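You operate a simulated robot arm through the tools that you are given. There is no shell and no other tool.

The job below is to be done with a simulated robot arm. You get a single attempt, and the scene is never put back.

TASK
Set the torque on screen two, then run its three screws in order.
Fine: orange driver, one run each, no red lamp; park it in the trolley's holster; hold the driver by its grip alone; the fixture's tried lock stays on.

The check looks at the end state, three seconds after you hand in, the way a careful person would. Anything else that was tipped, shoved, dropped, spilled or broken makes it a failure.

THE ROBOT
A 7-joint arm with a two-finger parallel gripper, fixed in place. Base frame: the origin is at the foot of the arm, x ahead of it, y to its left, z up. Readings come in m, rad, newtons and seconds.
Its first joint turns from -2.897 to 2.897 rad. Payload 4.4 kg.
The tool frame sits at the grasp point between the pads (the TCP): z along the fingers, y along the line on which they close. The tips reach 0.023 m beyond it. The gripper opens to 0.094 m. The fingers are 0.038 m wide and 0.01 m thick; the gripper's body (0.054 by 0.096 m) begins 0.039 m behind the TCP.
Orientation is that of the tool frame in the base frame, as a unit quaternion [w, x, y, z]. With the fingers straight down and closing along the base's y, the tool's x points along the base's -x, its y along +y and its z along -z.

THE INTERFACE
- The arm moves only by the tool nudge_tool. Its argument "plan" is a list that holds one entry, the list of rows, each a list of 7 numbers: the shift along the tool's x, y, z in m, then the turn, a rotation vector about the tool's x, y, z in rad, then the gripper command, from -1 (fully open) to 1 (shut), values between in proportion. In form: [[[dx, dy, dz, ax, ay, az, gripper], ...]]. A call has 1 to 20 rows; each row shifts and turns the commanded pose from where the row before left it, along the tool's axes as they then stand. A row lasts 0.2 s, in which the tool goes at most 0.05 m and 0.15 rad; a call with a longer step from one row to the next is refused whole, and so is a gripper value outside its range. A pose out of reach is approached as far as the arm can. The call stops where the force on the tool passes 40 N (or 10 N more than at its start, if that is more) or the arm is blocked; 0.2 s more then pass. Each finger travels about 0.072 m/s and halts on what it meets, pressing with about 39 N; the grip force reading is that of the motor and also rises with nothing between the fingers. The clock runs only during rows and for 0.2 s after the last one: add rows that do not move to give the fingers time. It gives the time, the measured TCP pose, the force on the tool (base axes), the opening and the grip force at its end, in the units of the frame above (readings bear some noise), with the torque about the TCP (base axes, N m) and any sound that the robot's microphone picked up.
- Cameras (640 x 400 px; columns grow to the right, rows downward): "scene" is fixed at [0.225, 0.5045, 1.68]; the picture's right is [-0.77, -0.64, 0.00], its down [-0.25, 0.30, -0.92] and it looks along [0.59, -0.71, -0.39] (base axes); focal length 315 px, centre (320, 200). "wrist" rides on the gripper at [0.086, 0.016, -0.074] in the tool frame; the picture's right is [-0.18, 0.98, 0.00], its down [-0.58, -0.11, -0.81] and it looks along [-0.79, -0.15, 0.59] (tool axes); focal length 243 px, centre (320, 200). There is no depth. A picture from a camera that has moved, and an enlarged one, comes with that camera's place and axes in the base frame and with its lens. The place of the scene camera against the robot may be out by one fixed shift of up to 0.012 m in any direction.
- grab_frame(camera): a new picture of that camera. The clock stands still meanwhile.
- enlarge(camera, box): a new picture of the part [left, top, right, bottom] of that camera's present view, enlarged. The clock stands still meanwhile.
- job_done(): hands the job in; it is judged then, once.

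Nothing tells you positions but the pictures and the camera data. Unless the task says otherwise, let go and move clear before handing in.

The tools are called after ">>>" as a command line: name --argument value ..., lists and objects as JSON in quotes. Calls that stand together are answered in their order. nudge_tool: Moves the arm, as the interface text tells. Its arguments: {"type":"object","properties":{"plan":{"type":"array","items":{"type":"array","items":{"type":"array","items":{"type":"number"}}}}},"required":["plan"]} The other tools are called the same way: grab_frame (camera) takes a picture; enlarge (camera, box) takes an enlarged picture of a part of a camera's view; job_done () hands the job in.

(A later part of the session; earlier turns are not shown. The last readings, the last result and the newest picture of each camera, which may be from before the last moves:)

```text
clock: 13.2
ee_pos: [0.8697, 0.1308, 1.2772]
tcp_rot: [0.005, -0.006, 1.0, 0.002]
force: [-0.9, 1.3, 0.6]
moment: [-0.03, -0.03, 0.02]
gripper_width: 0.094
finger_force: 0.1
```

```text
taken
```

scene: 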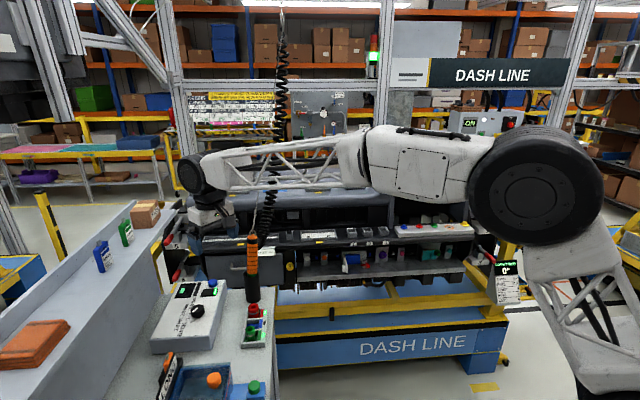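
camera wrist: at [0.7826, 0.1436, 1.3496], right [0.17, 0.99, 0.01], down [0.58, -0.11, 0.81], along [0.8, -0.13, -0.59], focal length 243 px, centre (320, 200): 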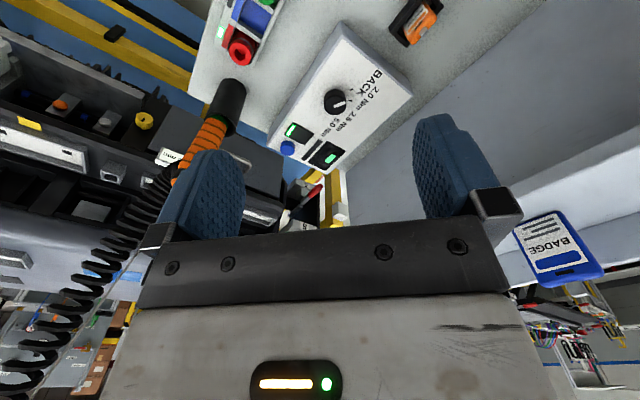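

The controller is in clear view now. I'll zoom in on its face and screens, and on the other trolley items.

>>> enlarge --camera "wrist" --box '[260, 20, 420, 180]'

>>> enlarge --camera "wrist" --box '[270, 110, 360, 175]'

>>> enlarge --camera "wrist" --box '[150, 0, 290, 200]'

>>> enlarge --camera "wrist" --box '[370, 0, 480, 70]'

>>> enlarge --camera "scene" --box '[440, 100, 540, 170]'

```text
2.50 times, centred on (340, 100) of wrist
camera zoom: at [0.7826, 0.1436, 1.3496], right [0.17, 0.99, 0.01], down [0.58, -0.11, 0.81], along [0.8, -0.13, -0.59], focal length 606 px, centre (270, 450)
```

zoom: 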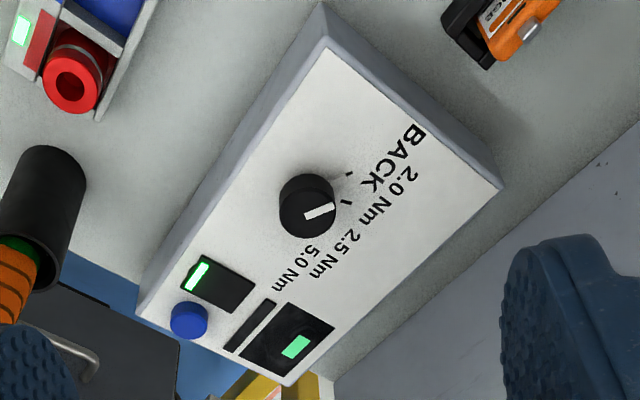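

```text
6.15 times, centred on (315, 142) of wrist
camera zoom: at [0.7826, 0.1436, 1.3496], right [0.17, 0.99, 0.01], down [0.58, -0.11, 0.81], along [0.8, -0.13, -0.59], focal length 1493 px, centre (351, 554)
```

zoom: 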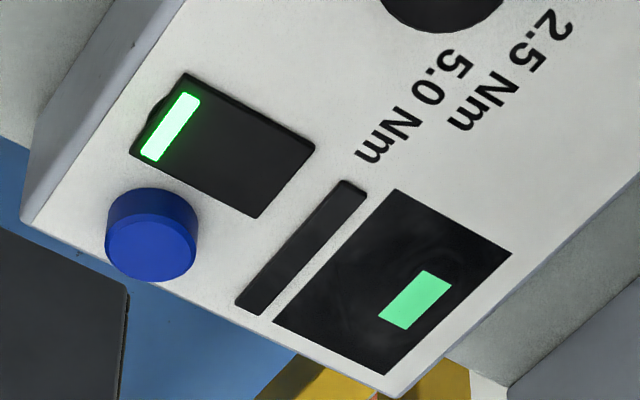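

```text
2.00 times, centred on (220, 100) of wrist
camera zoom: at [0.7826, 0.1436, 1.3496], right [0.17, 0.99, 0.01], down [0.58, -0.11, 0.81], along [0.8, -0.13, -0.59], focal length 485 px, centre (520, 400)
```

zoom: 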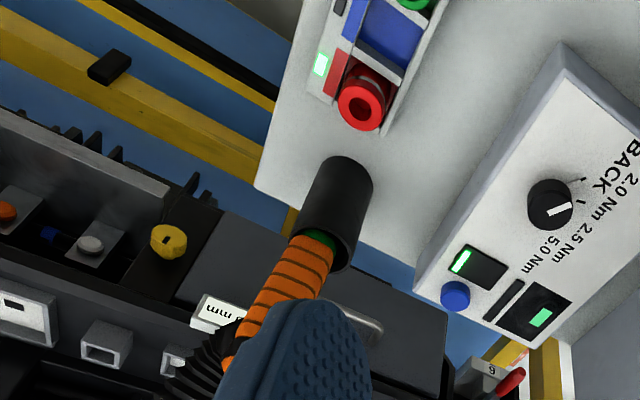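

```text
5.71 times, centred on (425, 35) of wrist
camera zoom: at [0.7826, 0.1436, 1.3496], right [0.17, 0.99, 0.01], down [0.58, -0.11, 0.81], along [0.8, -0.13, -0.59], focal length 1386 px, centre (-280, 1143)
```

zoom: 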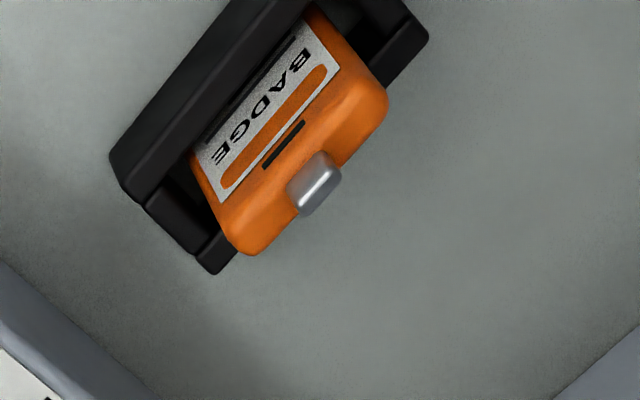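

```text
5.71 times, centred on (490, 135) of scene
camera zoom: at [0.225, 0.5045, 1.68], right [-0.77, -0.64, 0.0], down [-0.25, 0.3, -0.92], along [0.59, -0.71, -0.39], focal length 1798 px, centre (-651, 571)
```

zoom: 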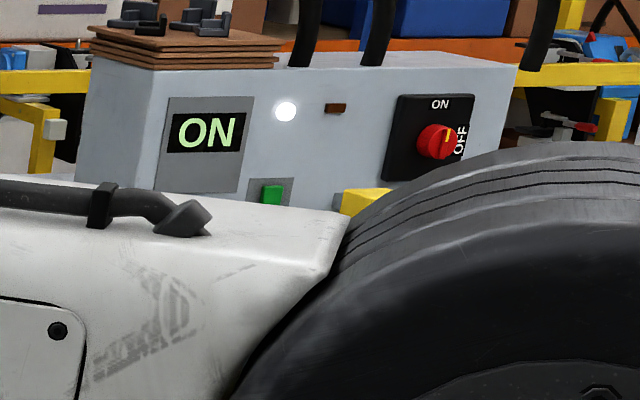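

The dial has BACK / 2.0 / 2.5 / 5.0 Nm positions and its pointer looks to be at BACK. I still need to find screen two, so next I'll look at the bit box and trolley end, then survey the -y side.

>>> enlarge --camera "scene" --box '[235, 290, 285, 325]'

>>> enlarge --camera "scene" --box '[235, 320, 285, 355]'

>>> nudge_tool --plan '[[[0.025, 0.0, -0.025, 0, 0, 0, -1], [0.025, 0.0, -0.025, 0, 0, 0, -1], [0.03, 0.015, -0.025, 0, 0, 0, -1], [0.03, 0.015, -0.025, 0, 0, 0, -1], [0.03, 0.02, -0.0, 0, 0, -0.15, -1], [0.03, 0.02, -0.0, 0, 0, -0.15, -1], [0.03, 0.02, -0.0, 0, 0, -0.15, -1], [0.0, 0.0, -0.0, 0, 0, -0.15, -1]]]'

>>> grab_frame --camera "wrist"

```text
11.43 times, centred on (260, 308) of scene
camera zoom: at [0.225, 0.5045, 1.68], right [-0.77, -0.64, 0.0], down [-0.25, 0.3, -0.92], along [0.59, -0.71, -0.39], focal length 3596 px, centre (1006, -1029)
```

zoom: 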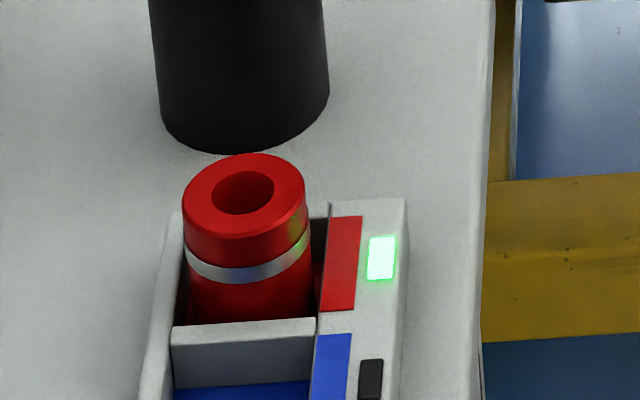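

```text
11.43 times, centred on (260, 338) of scene
camera zoom: at [0.225, 0.5045, 1.68], right [-0.77, -0.64, 0.0], down [-0.25, 0.3, -0.92], along [0.59, -0.71, -0.39], focal length 3596 px, centre (1006, -1371)
```

zoom: 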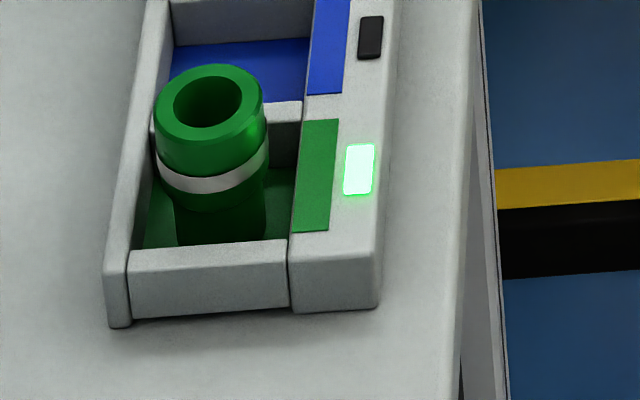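

```text
clock: 15.0
ee_pos: [0.66, 0.2025, 1.3734]
tcp_rot: [0.004, -0.302, 0.953, 0.002]
force: [-0.8, -0.9, 0.3]
moment: [0.02, -0.01, 0.02]
gripper_width: 0.094
finger_force: 0.2
```

```text
taken
camera wrist: at [0.5798, 0.164, 1.4467], right [-0.42, 0.91, 0.0], down [0.53, 0.24, 0.81], along [0.74, 0.34, -0.59], focal length 243 px, centre (320, 200)
```

wrist: 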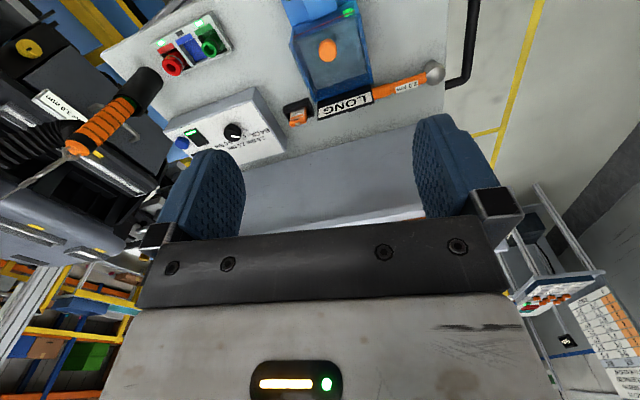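

I can see an orange hand tool with a label beside the LONG bin at the trolley's end. I'll zoom in on it and on the driver.

>>> enlarge --camera "wrist" --box '[270, 0, 480, 130]'

>>> enlarge --camera "wrist" --box '[360, 50, 460, 110]'

>>> enlarge --camera "wrist" --box '[50, 30, 250, 180]'

>>> enlarge --camera "wrist" --box '[500, 240, 640, 400]'

```text
3.05 times, centred on (375, 65) of wrist
camera zoom: at [0.5798, 0.164, 1.4467], right [-0.42, 0.91, 0.0], down [0.53, 0.24, 0.81], along [0.74, 0.34, -0.59], focal length 739 px, centre (152, 611)
```

zoom: 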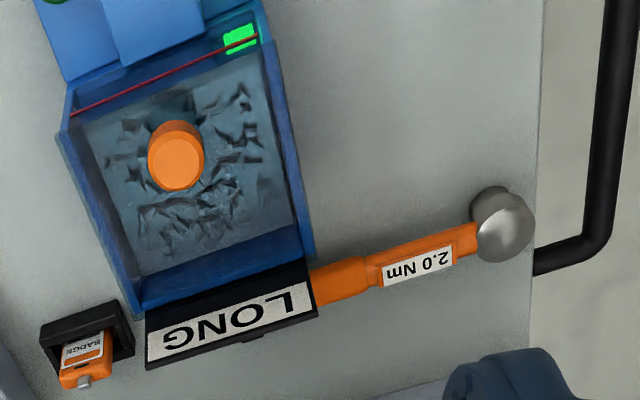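

```text
6.40 times, centred on (410, 80) of wrist
camera zoom: at [0.5798, 0.164, 1.4467], right [-0.42, 0.91, 0.0], down [0.53, 0.24, 0.81], along [0.74, 0.34, -0.59], focal length 1553 px, centre (-256, 968)
```

zoom: 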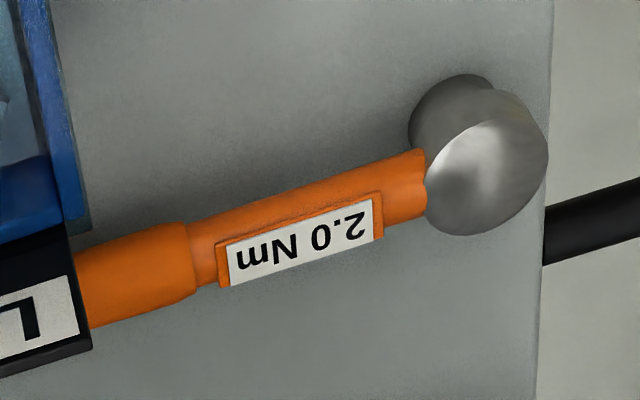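

```text
2.67 times, centred on (150, 105) of wrist
camera zoom: at [0.5798, 0.164, 1.4467], right [-0.42, 0.91, 0.0], down [0.53, 0.24, 0.81], along [0.74, 0.34, -0.59], focal length 647 px, centre (773, 453)
```

zoom: 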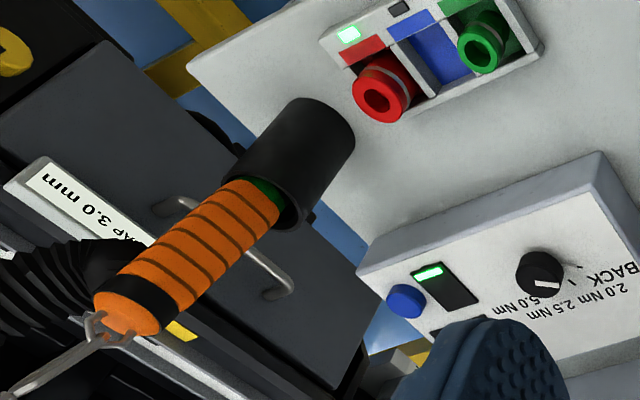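

```text
2.50 times, centred on (570, 320) of wrist
camera zoom: at [0.5798, 0.164, 1.4467], right [-0.42, 0.91, 0.0], down [0.53, 0.24, 0.81], along [0.74, 0.34, -0.59], focal length 606 px, centre (-305, -100)
```

zoom: 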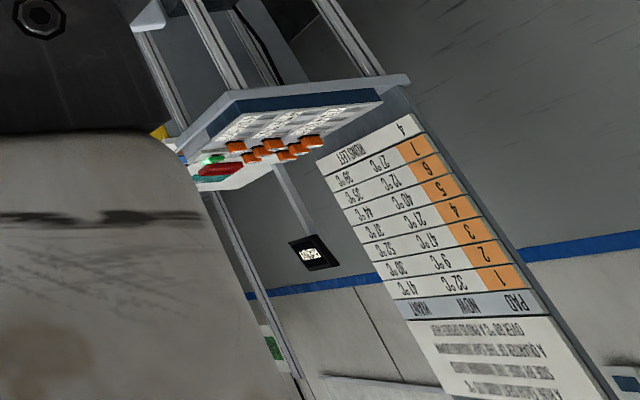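

The loose orange tool is a 2.0 Nm hand torque wrench, not the driver. I'll swing the camera to the -y side and the dash front.

>>> nudge_tool --plan '[[[0, -0.03, -0.03, 0, 0, 0.15, -1], [0, -0.03, -0.03, 0, 0, 0.15, -1], [0, -0.03, -0.03, 0, 0, 0.15, -1], [0, -0.03, -0.03, 0, 0, 0.15, -1], [0, -0.03, 0, 0, 0, 0.15, -1], [0, -0.03, 0, 0, 0, 0.15, -1], [0, -0.03, 0, 0, 0, 0.15, -1], [0, -0.03, 0, 0, 0, 0.15, -1], [0, 0, 0, 0, 0, 0.15, -1], [0, 0, 0, 0, 0, 0.15, -1]]]'

>>> grab_frame --camera "wrist"

>>> grab_frame --camera "scene"

```text
clock: 17.2
ee_pos: [0.6799, -0.0249, 1.4921]
tcp_rot: [0.002, 0.43, 0.903, 0.004]
force: [0.0, -0.7, 0.5]
moment: [0.02, 0.01, 0.0]
gripper_width: 0.0942
finger_force: 0.0
```

```text
taken
camera wrist: at [0.6375, 0.0501, 1.5666], right [0.88, 0.48, 0.01], down [0.28, -0.52, 0.81], along [0.39, -0.71, -0.59], focal length 243 px, centre (320, 200)
```

wrist: 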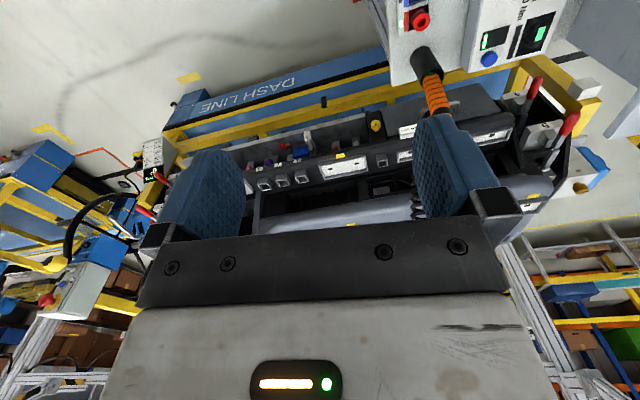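

```text
taken
```

scene: 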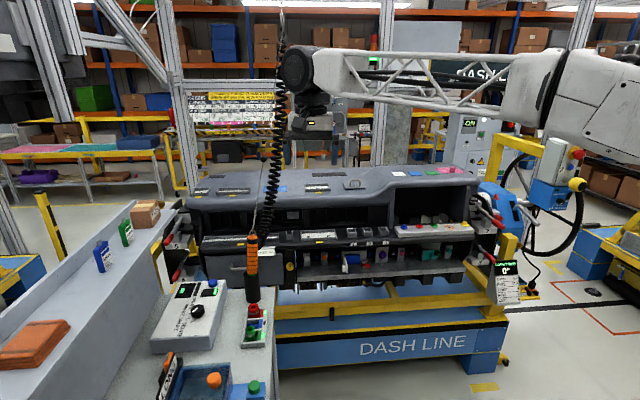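

No screen two here yet. I'll tilt the camera up toward the -y background and continue the sweep.

>>> nudge_tool --plan '[[[0, 0, 0, 0, -0.15, 0, -1], [0, 0, 0, 0, -0.15, 0, -1], [0, 0, 0, 0, -0.15, 0, -1], [0, 0, 0, 0, -0.15, 0, -1], [0, 0, 0, 0, -0.15, 0, -1], [0, 0, 0, 0, -0.15, 0, -1]]]'

>>> grab_frame --camera "wrist"

>>> nudge_tool --plan '[[[0, 0, 0, 0.075, 0, 0.13, -1], [0, 0, 0, 0.075, 0, 0.13, -1], [0, 0, 0, 0.075, 0, 0.13, -1], [0, 0, 0, 0.075, 0, 0.13, -1], [0, 0, 0, 0.075, 0, 0.13, -1], [0, 0, 0, 0.075, 0, 0.13, -1]]]'

>>> grab_frame --camera "wrist"

```text
clock: 18.6
ee_pos: [0.6796, -0.0241, 1.4911]
tcp_rot: [0.394, 0.387, 0.813, -0.183]
force: [0.7, 0.3, 0.5]
moment: [0.03, -0.01, 0.0]
gripper_width: 0.0941
finger_force: 0.1
```

```text
taken
camera wrist: at [0.6219, 0.0713, 1.4695], right [0.83, 0.53, 0.15], down [-0.26, 0.14, 0.96], along [0.49, -0.84, 0.25], focal length 243 px, centre (320, 200)
```

wrist: 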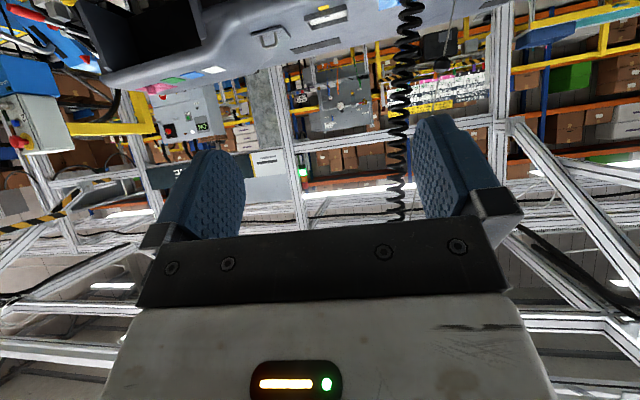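

```text
clock: 20.0
ee_pos: [0.6796, -0.0252, 1.4921]
tcp_rot: [0.339, 0.742, 0.545, -0.194]
force: [1.0, -0.7, 0.1]
moment: [0.01, 0.03, -0.02]
gripper_width: 0.0942
finger_force: 0.0
```

```text
taken
camera wrist: at [0.717, 0.0828, 1.4913], right [0.86, -0.3, 0.41], down [-0.36, 0.2, 0.91], along [-0.35, -0.93, 0.07], focal length 243 px, centre (320, 200)
```

wrist: 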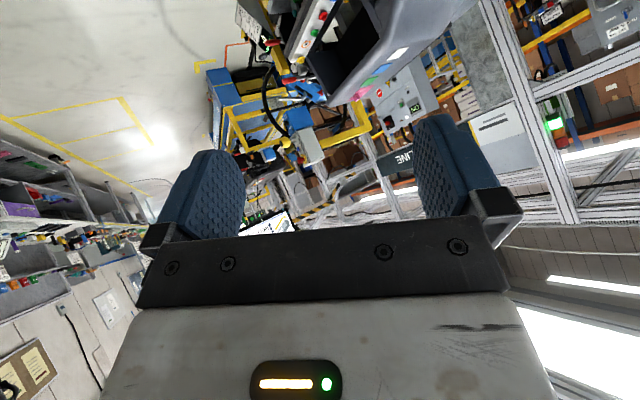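

Something bright like a lit monitor shows just above the gripper edge around (265, 225). I'll zoom in and tilt further so it's fully visible.

>>> enlarge --camera "wrist" --box '[220, 150, 320, 245]'

>>> nudge_tool --plan '[[[0, 0, 0, 0, -0.13, 0, -1], [0, 0, 0, 0, -0.13, 0, -1], [0, 0, 0, 0, -0.13, 0, -1]]]'

>>> grab_frame --camera "wrist"

```text
4.21 times, centred on (270, 198) of wrist
camera zoom: at [0.717, 0.0828, 1.4913], right [0.86, -0.3, 0.41], down [-0.36, 0.2, 0.91], along [-0.35, -0.93, 0.07], focal length 1022 px, centre (530, 210)
```

zoom: 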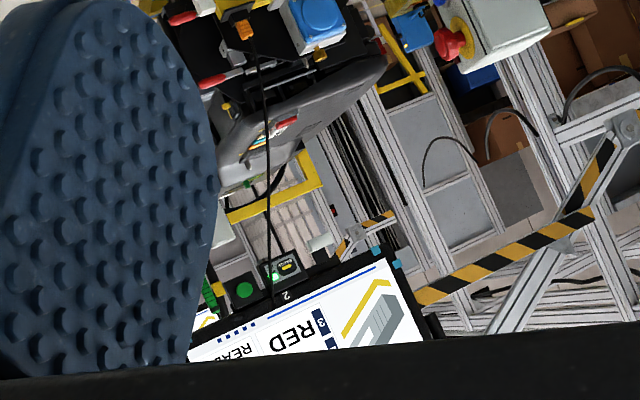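

```text
clock: 20.8
ee_pos: [0.6796, -0.0244, 1.4929]
tcp_rot: [0.439, 0.69, 0.469, -0.333]
force: [0.1, 0.3, 0.6]
moment: [-0.01, -0.02, -0.01]
gripper_width: 0.0941
finger_force: 0.1
```

```text
taken
camera wrist: at [0.7279, 0.0706, 1.4505], right [0.86, -0.24, 0.45], down [-0.26, 0.55, 0.79], along [-0.44, -0.8, 0.42], focal length 243 px, centre (320, 200)
```

wrist: 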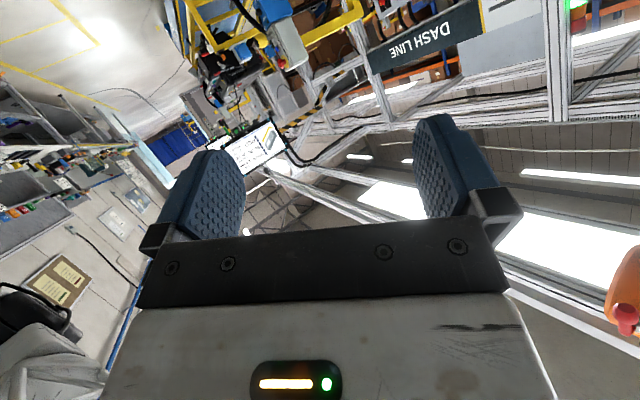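

Found it: a monitor with "2" on its bezel, showing "RED…". I'll pan a bit so the finger no longer hides it, then zoom.

>>> nudge_tool --plan '[[[0, 0, 0, 0.06, 0, 0.13, -1], [0, 0, 0, 0.06, 0, 0.13, -1]]]'

>>> grab_frame --camera "wrist"

>>> enlarge --camera "wrist" --box '[240, 90, 400, 200]'

```text
clock: 21.4
ee_pos: [0.6789, -0.0247, 1.4927]
tcp_rot: [0.437, 0.77, 0.354, -0.3]
force: [0.1, 0.2, 0.4]
moment: [-0.01, -0.01, -0.01]
gripper_width: 0.0942
finger_force: 0.0
```

```text
taken
camera wrist: at [0.753, 0.0585, 1.4648], right [0.69, -0.41, 0.59], down [-0.29, 0.59, 0.75], along [-0.66, -0.69, 0.29], focal length 243 px, centre (320, 200)
```

wrist: 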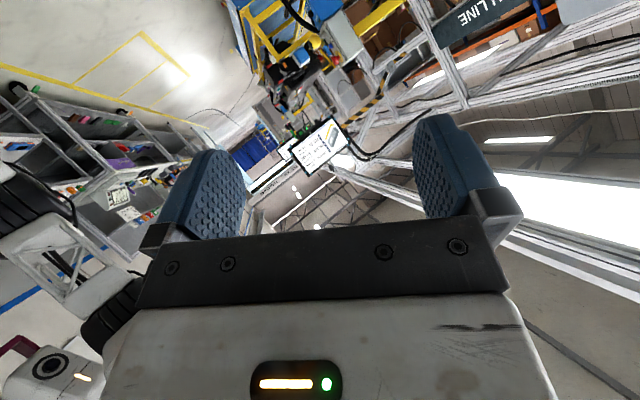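

```text
3.64 times, centred on (320, 145) of wrist
camera zoom: at [0.753, 0.0585, 1.4648], right [0.69, -0.41, 0.59], down [-0.29, 0.59, 0.75], along [-0.66, -0.69, 0.29], focal length 882 px, centre (320, 400)
```

zoom: 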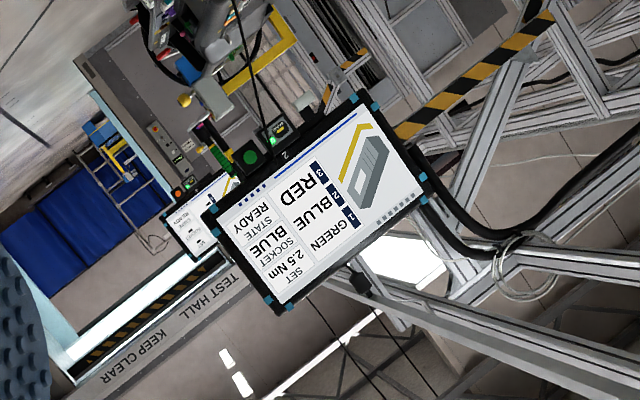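

>>> enlarge --camera "wrist" --box '[280, 105, 360, 170]'

>>> enlarge --camera "wrist" --box '[275, 125, 315, 165]'

```text
6.15 times, centred on (320, 138) of wrist
camera zoom: at [0.753, 0.0585, 1.4648], right [0.69, -0.41, 0.59], down [-0.29, 0.59, 0.75], along [-0.66, -0.69, 0.29], focal length 1493 px, centre (320, 585)
```

zoom: 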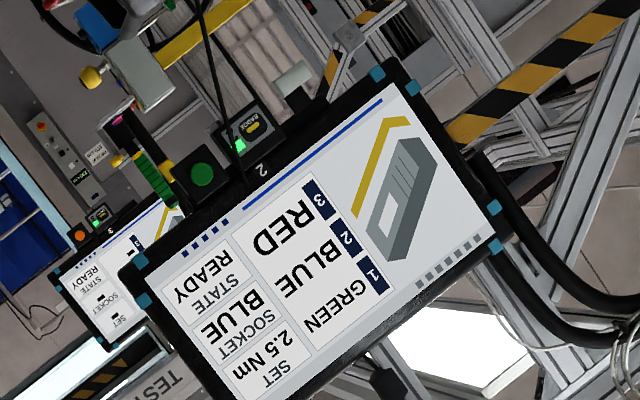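

```text
10.00 times, centred on (295, 145) of wrist
camera zoom: at [0.753, 0.0585, 1.4648], right [0.69, -0.41, 0.59], down [-0.29, 0.59, 0.75], along [-0.66, -0.69, 0.29], focal length 2426 px, centre (570, 750)
```

zoom: 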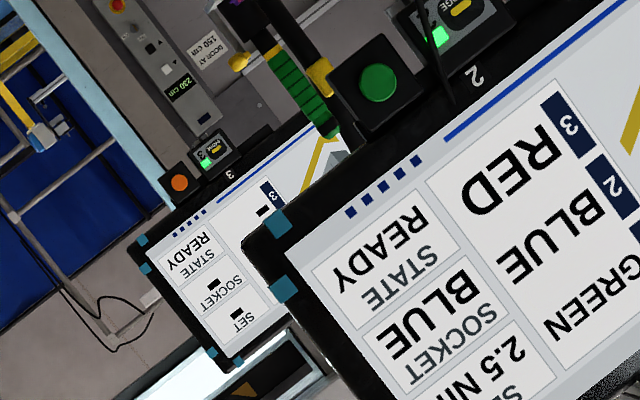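

Screen two reads SET 2.5 Nm, SOCKET BLUE, STATE READY, with the sequence 1 GREEN, 2 BLUE, 3 RED. I'll unwind the rotation and go back over the trolley to measure the dial and the driver.

>>> nudge_tool --plan '[[[0, 0, 0, -0.06, 0, -0.13, -1], [0, 0, 0, -0.06, 0, -0.13, -1], [0, 0, 0, 0, 0.13, 0, -1], [0, 0, 0, 0, 0.13, 0, -1], [0, 0, 0, 0, 0.13, 0, -1], [0, 0, 0, -0.075, 0, -0.13, -1], [0, 0, 0, -0.075, 0, -0.13, -1], [0, 0, 0, -0.075, 0, -0.13, -1], [0, 0, 0, -0.075, 0, -0.13, -1], [0, 0, 0, -0.075, 0, -0.13, -1], [0, 0, 0, -0.075, 0, -0.13, -1], [0, 0, 0, 0, 0.15, 0, -1], [0, 0, 0, 0, 0.15, 0, -1], [0, 0, 0, 0, 0.15, 0, -1], [0, 0, 0, 0, 0.15, 0, -1], [0, 0, 0, 0, 0.15, 0, -1], [0, 0, 0, 0, 0.15, 0, -1]]]'

>>> nudge_tool --plan '[[[0, 0, 0, 0, 0, -0.15, -1], [0, 0, 0, 0, 0, -0.15, -1], [0, 0, 0, 0, 0, -0.15, -1], [0, 0, 0, 0, 0, -0.15, -1], [-0.03, 0.02, 0.03, 0, 0, -0.15, -1], [-0.03, 0.02, 0.03, 0, 0, -0.14, -1], [-0.03, 0.02, 0.03, 0, 0, 0, -1], [-0.03, 0.02, 0.03, 0, 0, 0, -1], [-0.03, 0.02, 0.03, 0, 0, 0, -1], [-0.03, 0.02, 0.03, 0, 0, 0, -1]]]'

>>> grab_frame --camera "wrist"

```text
clock: 25.0
ee_pos: [0.679, -0.0246, 1.4936]
tcp_rot: [0.0, 0.429, 0.903, 0.004]
force: [0.4, -0.6, 0.1]
moment: [0.0, -0.01, 0.0]
gripper_width: 0.0939
finger_force: 0.1
```

```text
clock: 27.2
ee_pos: [0.87, 0.0819, 1.3187]
tcp_rot: [0.004, -0.002, 1.0, 0.002]
force: [-0.4, 0.8, 1.9]
moment: [-0.01, -0.03, 0.02]
gripper_width: 0.0941
finger_force: 0.1
```

```text
taken
camera wrist: at [0.7829, 0.0961, 1.3925], right [0.18, 0.98, 0.01], down [0.57, -0.11, 0.81], along [0.8, -0.14, -0.59], focal length 243 px, centre (320, 200)
```

wrist: 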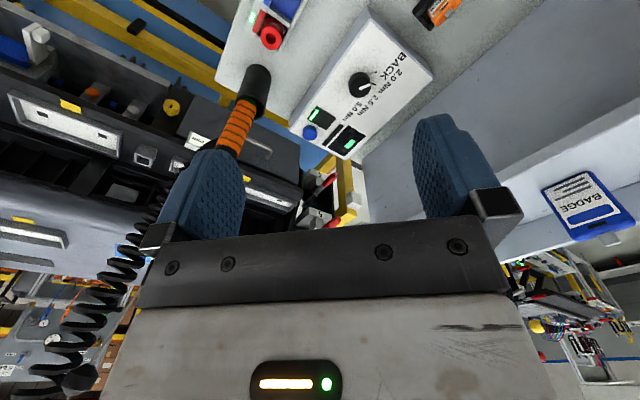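

Now I'll zoom in on the dial and driver here, then take a second view from the side to triangulate them.

>>> enlarge --camera "wrist" --box '[280, 10, 440, 170]'

>>> enlarge --camera "wrist" --box '[200, 50, 290, 160]'

>>> nudge_tool --plan '[[[0, 0.04, 0, 0, 0, 0, -1], [0, 0.04, 0, 0, 0, 0.15, -1], [0, 0.04, 0, 0, 0, 0.15, -1], [0, 0.04, 0, 0, 0, 0.15, -1], [0, 0.03, 0, 0, 0, 0.15, -1]]]'

>>> grab_frame --camera "wrist"

```text
2.50 times, centred on (360, 90) of wrist
camera zoom: at [0.7829, 0.0961, 1.3925], right [0.18, 0.98, 0.01], down [0.57, -0.11, 0.81], along [0.8, -0.14, -0.59], focal length 606 px, centre (220, 475)
```

zoom: 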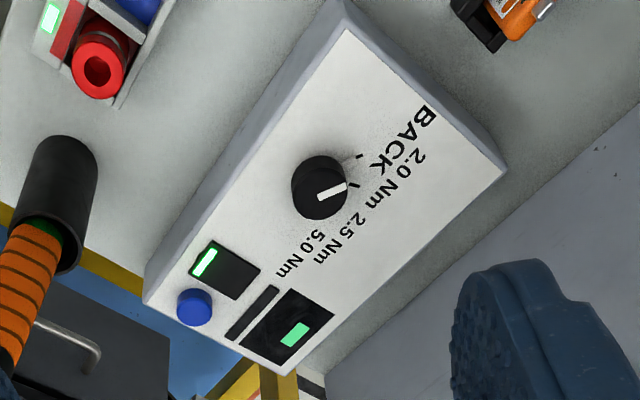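

```text
3.64 times, centred on (245, 105) of wrist
camera zoom: at [0.7829, 0.0961, 1.3925], right [0.18, 0.98, 0.01], down [0.57, -0.11, 0.81], along [0.8, -0.14, -0.59], focal length 882 px, centre (593, 546)
```

zoom: 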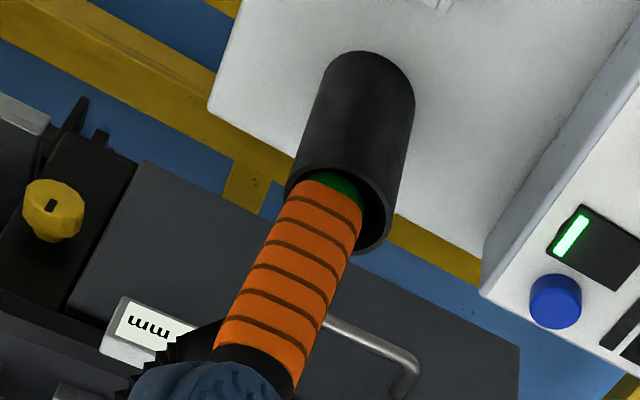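

```text
clock: 28.4
ee_pos: [0.8965, 0.2702, 1.3148]
tcp_rot: [0.002, 0.295, 0.955, 0.004]
force: [0.1, 0.6, 0.4]
moment: [0.01, 0.02, -0.02]
gripper_width: 0.0939
finger_force: 0.0
```

```text
taken
camera wrist: at [0.8344, 0.3293, 1.3882], right [0.71, 0.71, 0.01], down [0.41, -0.42, 0.81], along [0.58, -0.57, -0.59], focal length 243 px, centre (320, 200)
```

wrist: 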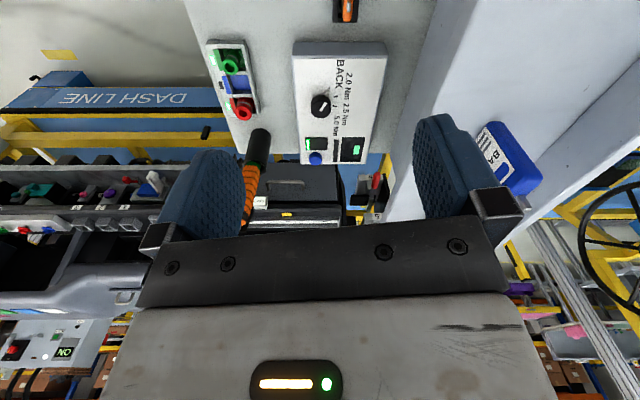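

This view looks straight down the trolley's long axis. I'll zoom in on the dial and the driver from here.

>>> enlarge --camera "wrist" --box '[280, 30, 400, 175]'

>>> enlarge --camera "wrist" --box '[300, 70, 360, 130]'

>>> enlarge --camera "wrist" --box '[220, 110, 300, 240]'

```text
2.76 times, centred on (340, 102) of wrist
camera zoom: at [0.8344, 0.3293, 1.3882], right [0.71, 0.71, 0.01], down [0.41, -0.42, 0.81], along [0.58, -0.57, -0.59], focal length 669 px, centre (265, 469)
```

zoom: 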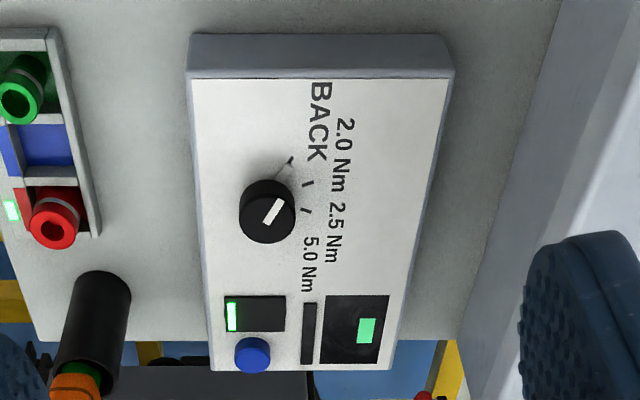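

```text
6.67 times, centred on (330, 100) of wrist
camera zoom: at [0.8344, 0.3293, 1.3882], right [0.71, 0.71, 0.01], down [0.41, -0.42, 0.81], along [0.58, -0.57, -0.59], focal length 1618 px, centre (253, 867)
```

zoom: 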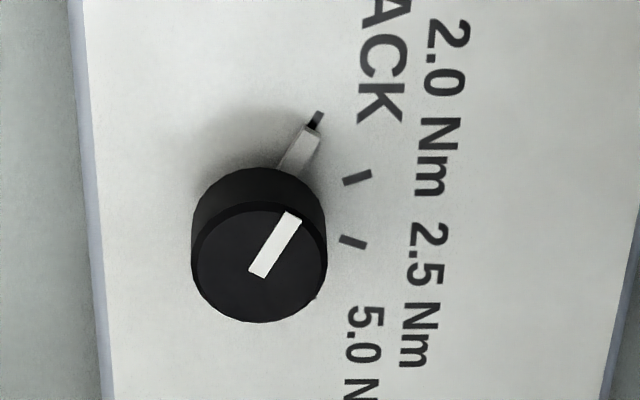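

```text
3.08 times, centred on (260, 175) of wrist
camera zoom: at [0.8344, 0.3293, 1.3882], right [0.71, 0.71, 0.01], down [0.41, -0.42, 0.81], along [0.58, -0.57, -0.59], focal length 746 px, centre (505, 277)
```

zoom: 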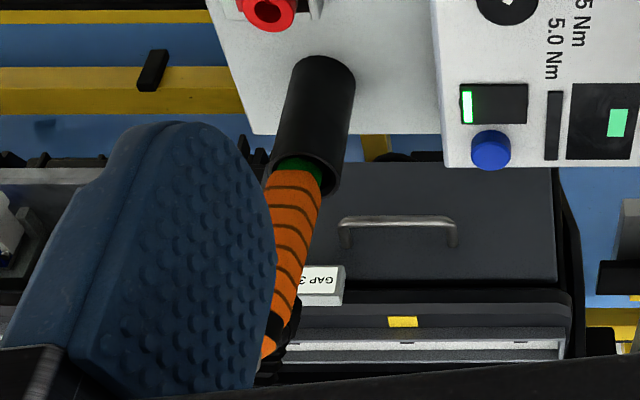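

The dial top triangulates to about (1.044, 0.129, 0.948), and it needs about 80° clockwise to go from BACK to 2.5 Nm. I'll check how close the badge shelf is before moving in.

>>> enlarge --camera "wrist" --box '[380, 0, 640, 240]'

>>> grab_frame --camera "scene"

```text
1.67 times, centred on (510, 120) of wrist
camera zoom: at [0.8344, 0.3293, 1.3882], right [0.71, 0.71, 0.01], down [0.41, -0.42, 0.81], along [0.58, -0.57, -0.59], focal length 404 px, centre (3, 333)
```

zoom: 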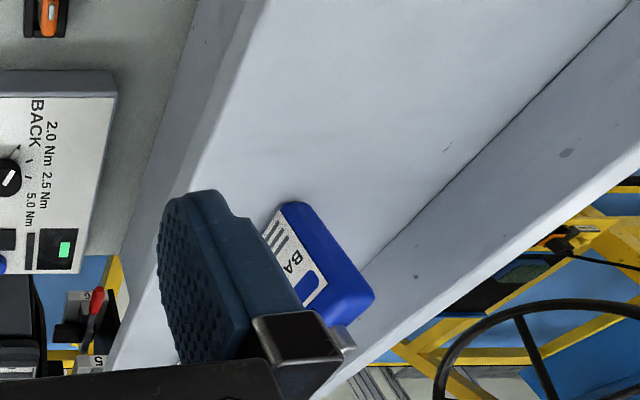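

```text
taken
```

scene: 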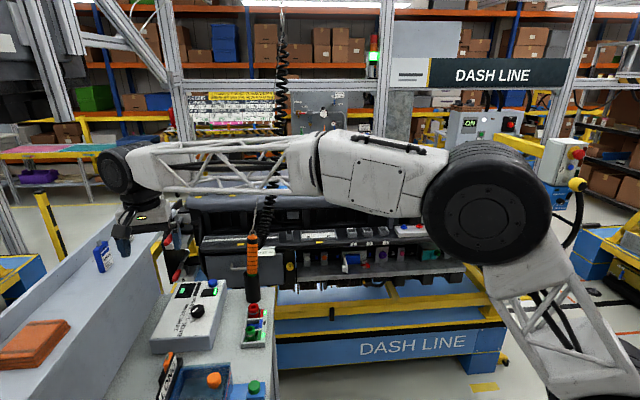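

The shelf's edge is at z≈1.2 and overhangs the trolley side by about 0.10 m from the dial, so there is room. I'll rotate the yaw in place, then ease over the dial to test reach.

>>> nudge_tool --plan '[[[0, 0, 0, 0, 0, -0.145, -1], [0, 0, 0, 0, 0, -0.145, -1], [0, 0, 0, 0, 0, -0.145, -1], [0, 0, 0, 0, 0, -0.145, -1], [0, 0, 0, 0, 0, -0.145, -1], [0, 0, 0, 0, 0, -0.145, -1], [0, 0, 0, 0, 0, -0.145, -1], [0, 0, 0, 0, 0, -0.145, -1], [0, 0, 0, 0, 0, -0.14, -1], [-0.002, -0.0322, 0.0275, 0, 0, 0, -1], [-0.002, -0.0322, 0.0275, 0, 0, 0, -1], [-0.002, -0.0322, 0.0275, 0, 0, 0, -1], [-0.002, -0.0322, 0.0275, 0, 0, 0, -1], [-0.002, -0.0322, 0.0275, 0, 0, 0, -1], [-0.002, -0.0322, 0.0275, 0, 0, 0, -1]]]'

>>> grab_frame --camera "wrist"

>>> grab_frame --camera "scene"

```text
clock: 31.6
ee_pos: [1.0333, 0.1287, 1.1511]
tcp_rot: [0.005, -0.345, 0.939, 0.002]
force: [-0.7, -0.8, 0.5]
moment: [-0.02, -0.05, -0.03]
gripper_width: 0.0938
finger_force: 0.0
```

```text
taken
camera wrist: at [0.957, 0.0832, 1.225], right [-0.5, 0.87, 0.0], down [0.51, 0.29, 0.81], along [0.7, 0.4, -0.58], focal length 243 px, centre (320, 200)
```

wrist: 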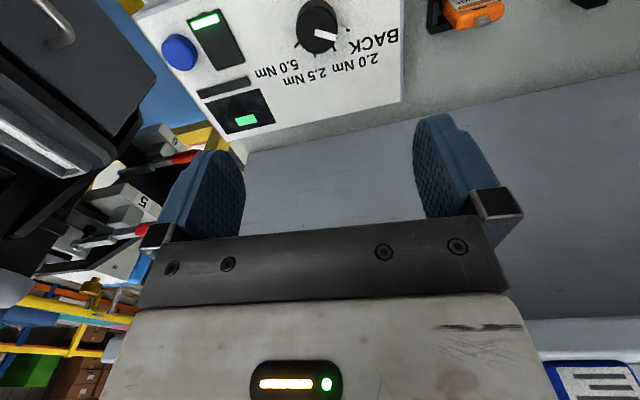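

```text
taken
```

scene: 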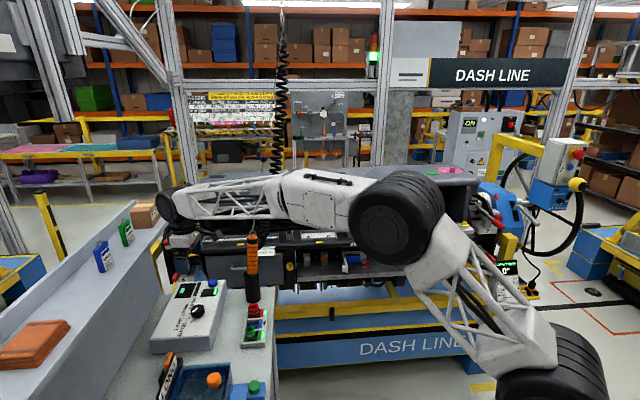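

The arm reaches here with the tool straight down. I'll zoom in on the dial to fix the alignment before descending.

>>> enlarge --camera "wrist" --box '[260, 0, 380, 90]'

```text
4.44 times, centred on (320, 45) of wrist
camera zoom: at [0.957, 0.0832, 1.225], right [-0.5, 0.87, 0.0], down [0.51, 0.29, 0.81], along [0.7, 0.4, -0.58], focal length 1078 px, centre (320, 889)
```

zoom: 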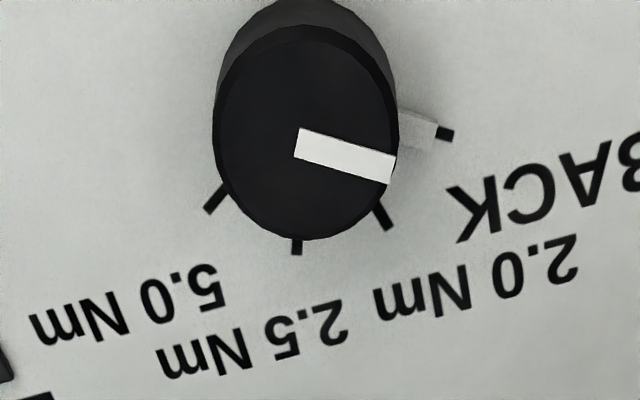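

Ticks are about 40° apart, so 2.5 Nm is two steps clockwise, about 78–80°. I'll descend partway over the dial and recheck the alignment.

>>> nudge_tool --plan '[[[-0.0082, -0.0053, 0.03, 0, 0, 0, -1], [0, 0, 0.04, 0, 0, 0, -1], [0, 0, 0.04, 0, 0, 0, -1], [0, 0, 0.03, 0, 0, 0, -1], [0, 0, 0, 0, 0, 0, -1]]]'

>>> grab_frame --camera "wrist"

>>> enlarge --camera "scene" --box '[140, 180, 300, 330]'

```text
clock: 32.8
ee_pos: [1.0438, 0.1307, 1.0106]
tcp_rot: [0.004, -0.344, 0.939, 0.002]
force: [0.3, 0.0, 0.1]
moment: [0.0, -0.02, -0.03]
gripper_width: 0.0938
finger_force: 0.0
```

```text
taken
camera wrist: at [0.9667, 0.0851, 1.083], right [-0.5, 0.87, 0.0], down [0.51, 0.29, 0.81], along [0.7, 0.4, -0.58], focal length 243 px, centre (320, 200)
```

wrist: 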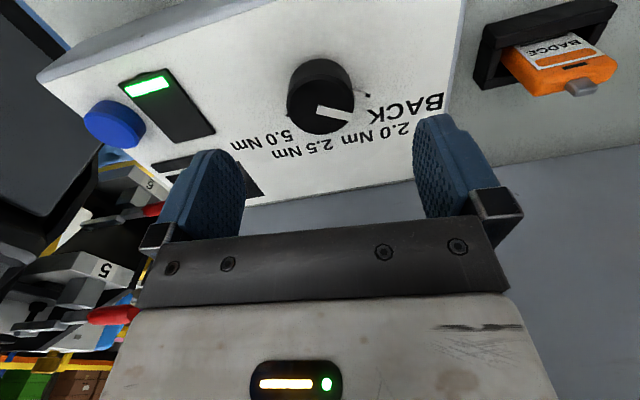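

```text
2.67 times, centred on (220, 255) of scene
camera zoom: at [0.225, 0.5045, 1.68], right [-0.77, -0.64, 0.0], down [-0.25, 0.3, -0.92], along [0.59, -0.71, -0.39], focal length 839 px, centre (587, 53)
```

zoom: 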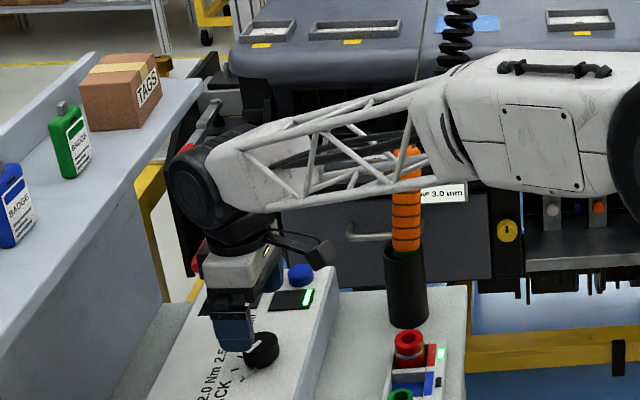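

The dial is centred between the fingers at about (321, 107) against an expected (320, 105). I'll descend so the tips sit just above the panel, then close on the knob.

>>> nudge_tool --plan '[[[0, 0, 0.03, 0, 0, 0, -1], [0, 0, 0.02, 0, 0, 0, -1], [0, 0, 0.007, 0, 0, 0, -1], [0, 0, 0, 0, 0, 0, -1]]]'

>>> grab_frame --camera "wrist"

```text
clock: 33.8
ee_pos: [1.0449, 0.1309, 0.9536]
tcp_rot: [0.004, -0.345, 0.939, 0.001]
force: [0.4, -0.4, -0.3]
moment: [0.0, 0.01, 0.01]
gripper_width: 0.0941
finger_force: 0.0
```

```text
taken
camera wrist: at [0.9674, 0.0857, 1.0263], right [-0.5, 0.87, 0.0], down [0.51, 0.29, 0.81], along [0.7, 0.4, -0.58], focal length 243 px, centre (320, 200)
```

wrist: 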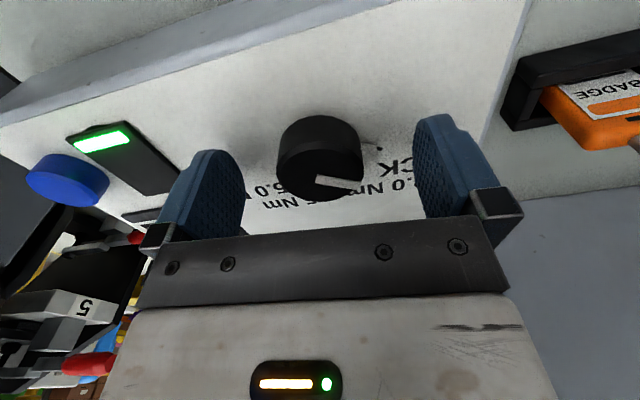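

The knob sits centred between the pads. Closing on it now.

>>> nudge_tool --plan '[[[0, 0, 0, 0, 0, 0, 0], [0, 0, 0, 0, 0, 0, 0.5], [0, 0, 0, 0, 0, 0, 1], [0, 0, 0, 0, 0, 0, 1]]]'

>>> grab_frame --camera "wrist"

```text
clock: 34.8
ee_pos: [1.0427, 0.1317, 0.9517]
tcp_rot: [0.004, -0.345, 0.939, 0.002]
force: [-4.1, 3.1, -0.1]
moment: [0.08, 0.09, 0.01]
gripper_width: 0.0412
finger_force: 38.9
```

```text
taken
camera wrist: at [0.9673, 0.0859, 1.0264], right [-0.5, 0.87, 0.0], down [0.51, 0.29, 0.81], along [0.7, 0.4, -0.58], focal length 243 px, centre (320, 200)
```

wrist: 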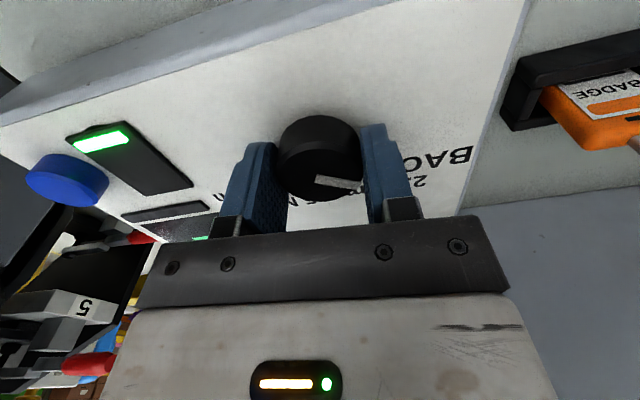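

Gripped the knob, 41 mm across. I'll turn it clockwise in part and check how it follows.

>>> nudge_tool --plan '[[[0, 0, 0, 0, 0, 0.1, 1], [0, 0, 0, 0, 0, 0.12, 1], [0, 0, 0, 0, 0, 0.12, 1], [0, 0, 0, 0, 0, 0.12, 1], [0, 0, 0, 0, 0, 0.12, 1], [0, 0, 0, 0, 0, 0.11, 1], [0, 0, 0, 0, 0, 0, 1]]]'

>>> enlarge --camera "wrist" --box '[180, 60, 480, 240]'

>>> enlarge --camera "scene" --box '[140, 240, 260, 330]'

```text
clock: 36.4
ee_pos: [1.0438, 0.1322, 0.9537]
tcp_rot: [0.003, -0.006, 1.0, 0.002]
force: [15.1, -8.6, 0.4]
moment: [-0.02, -0.34, 0.0]
gripper_width: 0.0411
finger_force: 39.1
```

```text
2.13 times, centred on (330, 150) of wrist
camera zoom: at [0.9573, 0.1439, 1.0267], right [0.17, 0.99, 0.01], down [0.58, -0.11, 0.81], along [0.8, -0.14, -0.59], focal length 518 px, centre (299, 307)
```

zoom: 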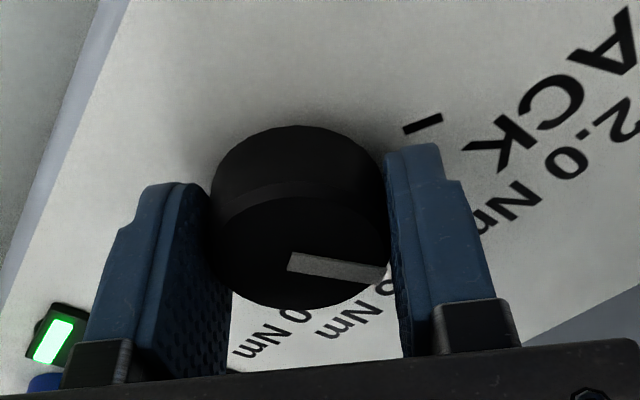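

```text
4.44 times, centred on (200, 285) of scene
camera zoom: at [0.225, 0.5045, 1.68], right [-0.77, -0.64, 0.0], down [-0.25, 0.3, -0.92], along [0.59, -0.71, -0.39], focal length 1398 px, centre (853, -178)
```

zoom: 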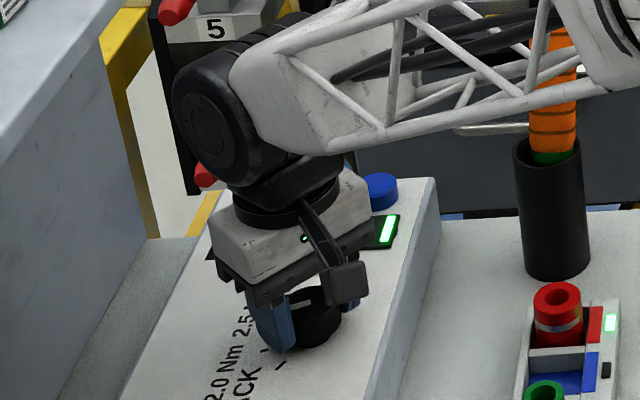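

The knob is following cleanly and now points at 2.0 Nm. I'll turn the remaining 40°, with a tiny relief in the direction of the side force.

>>> nudge_tool --plan '[[[-0.0007, -0.0004, 0, 0, 0, 0.1, 1], [0, 0, 0, 0, 0, 0.12, 1], [0, 0, 0, 0, 0, 0.12, 1], [0, 0, 0, 0, 0, 0.12, 1], [0, 0, 0, 0, 0, 0.12, 1], [0, 0, 0, 0, 0, 0.115, 1], [0, 0, 0, 0, 0, 0, 1]]]'

>>> enlarge --camera "wrist" --box '[180, 60, 480, 240]'

>>> enlarge --camera "scene" --box '[140, 240, 260, 330]'

```text
clock: 37.4
ee_pos: [1.0444, 0.1302, 0.9527]
tcp_rot: [0.002, 0.199, 0.98, 0.003]
force: [-12.5, -4.7, 3.7]
moment: [-0.23, 0.28, 0.0]
gripper_width: 0.0416
finger_force: 39.1
stopped in row 4: the force on the tool passed its limit at 41 N (the readings are from after the stop); the commanded pose is now the measured one
```

```text
2.13 times, centred on (330, 150) of wrist
camera zoom: at [0.9707, 0.177, 1.027], right [0.55, 0.83, 0.01], down [0.49, -0.33, 0.81], along [0.68, -0.44, -0.59], focal length 518 px, centre (299, 307)
```

zoom: 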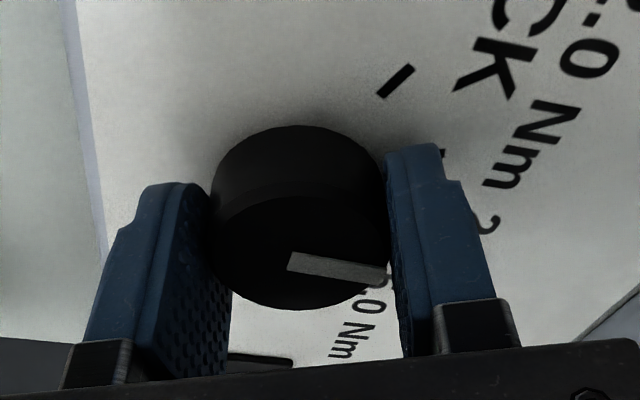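

```text
4.44 times, centred on (200, 285) of scene
camera zoom: at [0.225, 0.5045, 1.68], right [-0.77, -0.64, 0.0], down [-0.25, 0.3, -0.92], along [0.59, -0.71, -0.39], focal length 1398 px, centre (853, -178)
```

zoom: 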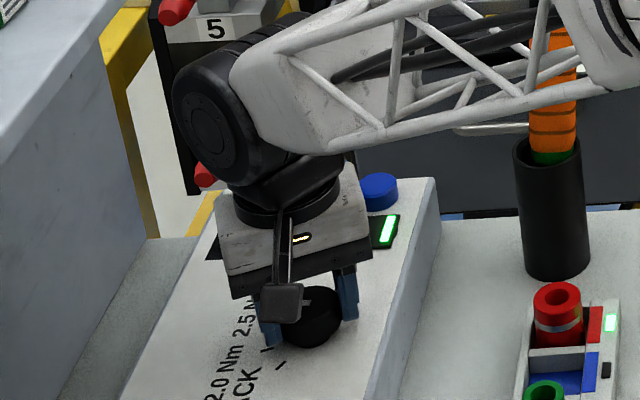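

The lateral load from slight mis-centring stopped the turn at about 63°. I'll release, let the stress go, check centring, and regrip for the last bit.

>>> nudge_tool --plan '[[[0, 0, 0, 0, 0, 0, -0.3], [0, 0, 0, 0, 0, 0, -0.3], [0, 0, 0, 0, 0, 0, -0.3]]]'

>>> grab_frame --camera "wrist"

>>> enlarge --camera "wrist" --box '[180, 60, 480, 240]'

```text
clock: 38.2
ee_pos: [1.0433, 0.1299, 0.953]
tcp_rot: [0.002, 0.198, 0.98, 0.003]
force: [0.1, 0.5, 0.1]
moment: [-0.01, 0.0, 0.01]
gripper_width: 0.0612
finger_force: 0.1
```

```text
taken
camera wrist: at [0.971, 0.1774, 1.0268], right [0.55, 0.83, 0.01], down [0.49, -0.33, 0.81], along [0.68, -0.44, -0.59], focal length 243 px, centre (320, 200)
```

wrist: 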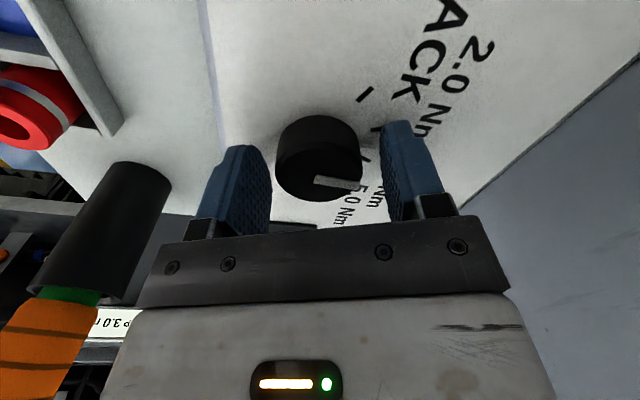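

```text
2.13 times, centred on (330, 150) of wrist
camera zoom: at [0.971, 0.1774, 1.0268], right [0.55, 0.83, 0.01], down [0.49, -0.33, 0.81], along [0.68, -0.44, -0.59], focal length 518 px, centre (299, 307)
```

zoom: 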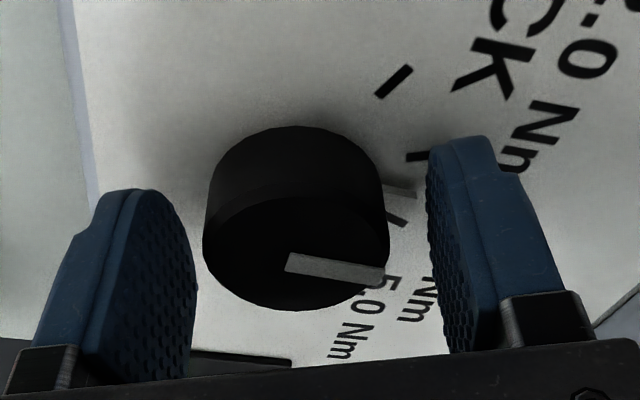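

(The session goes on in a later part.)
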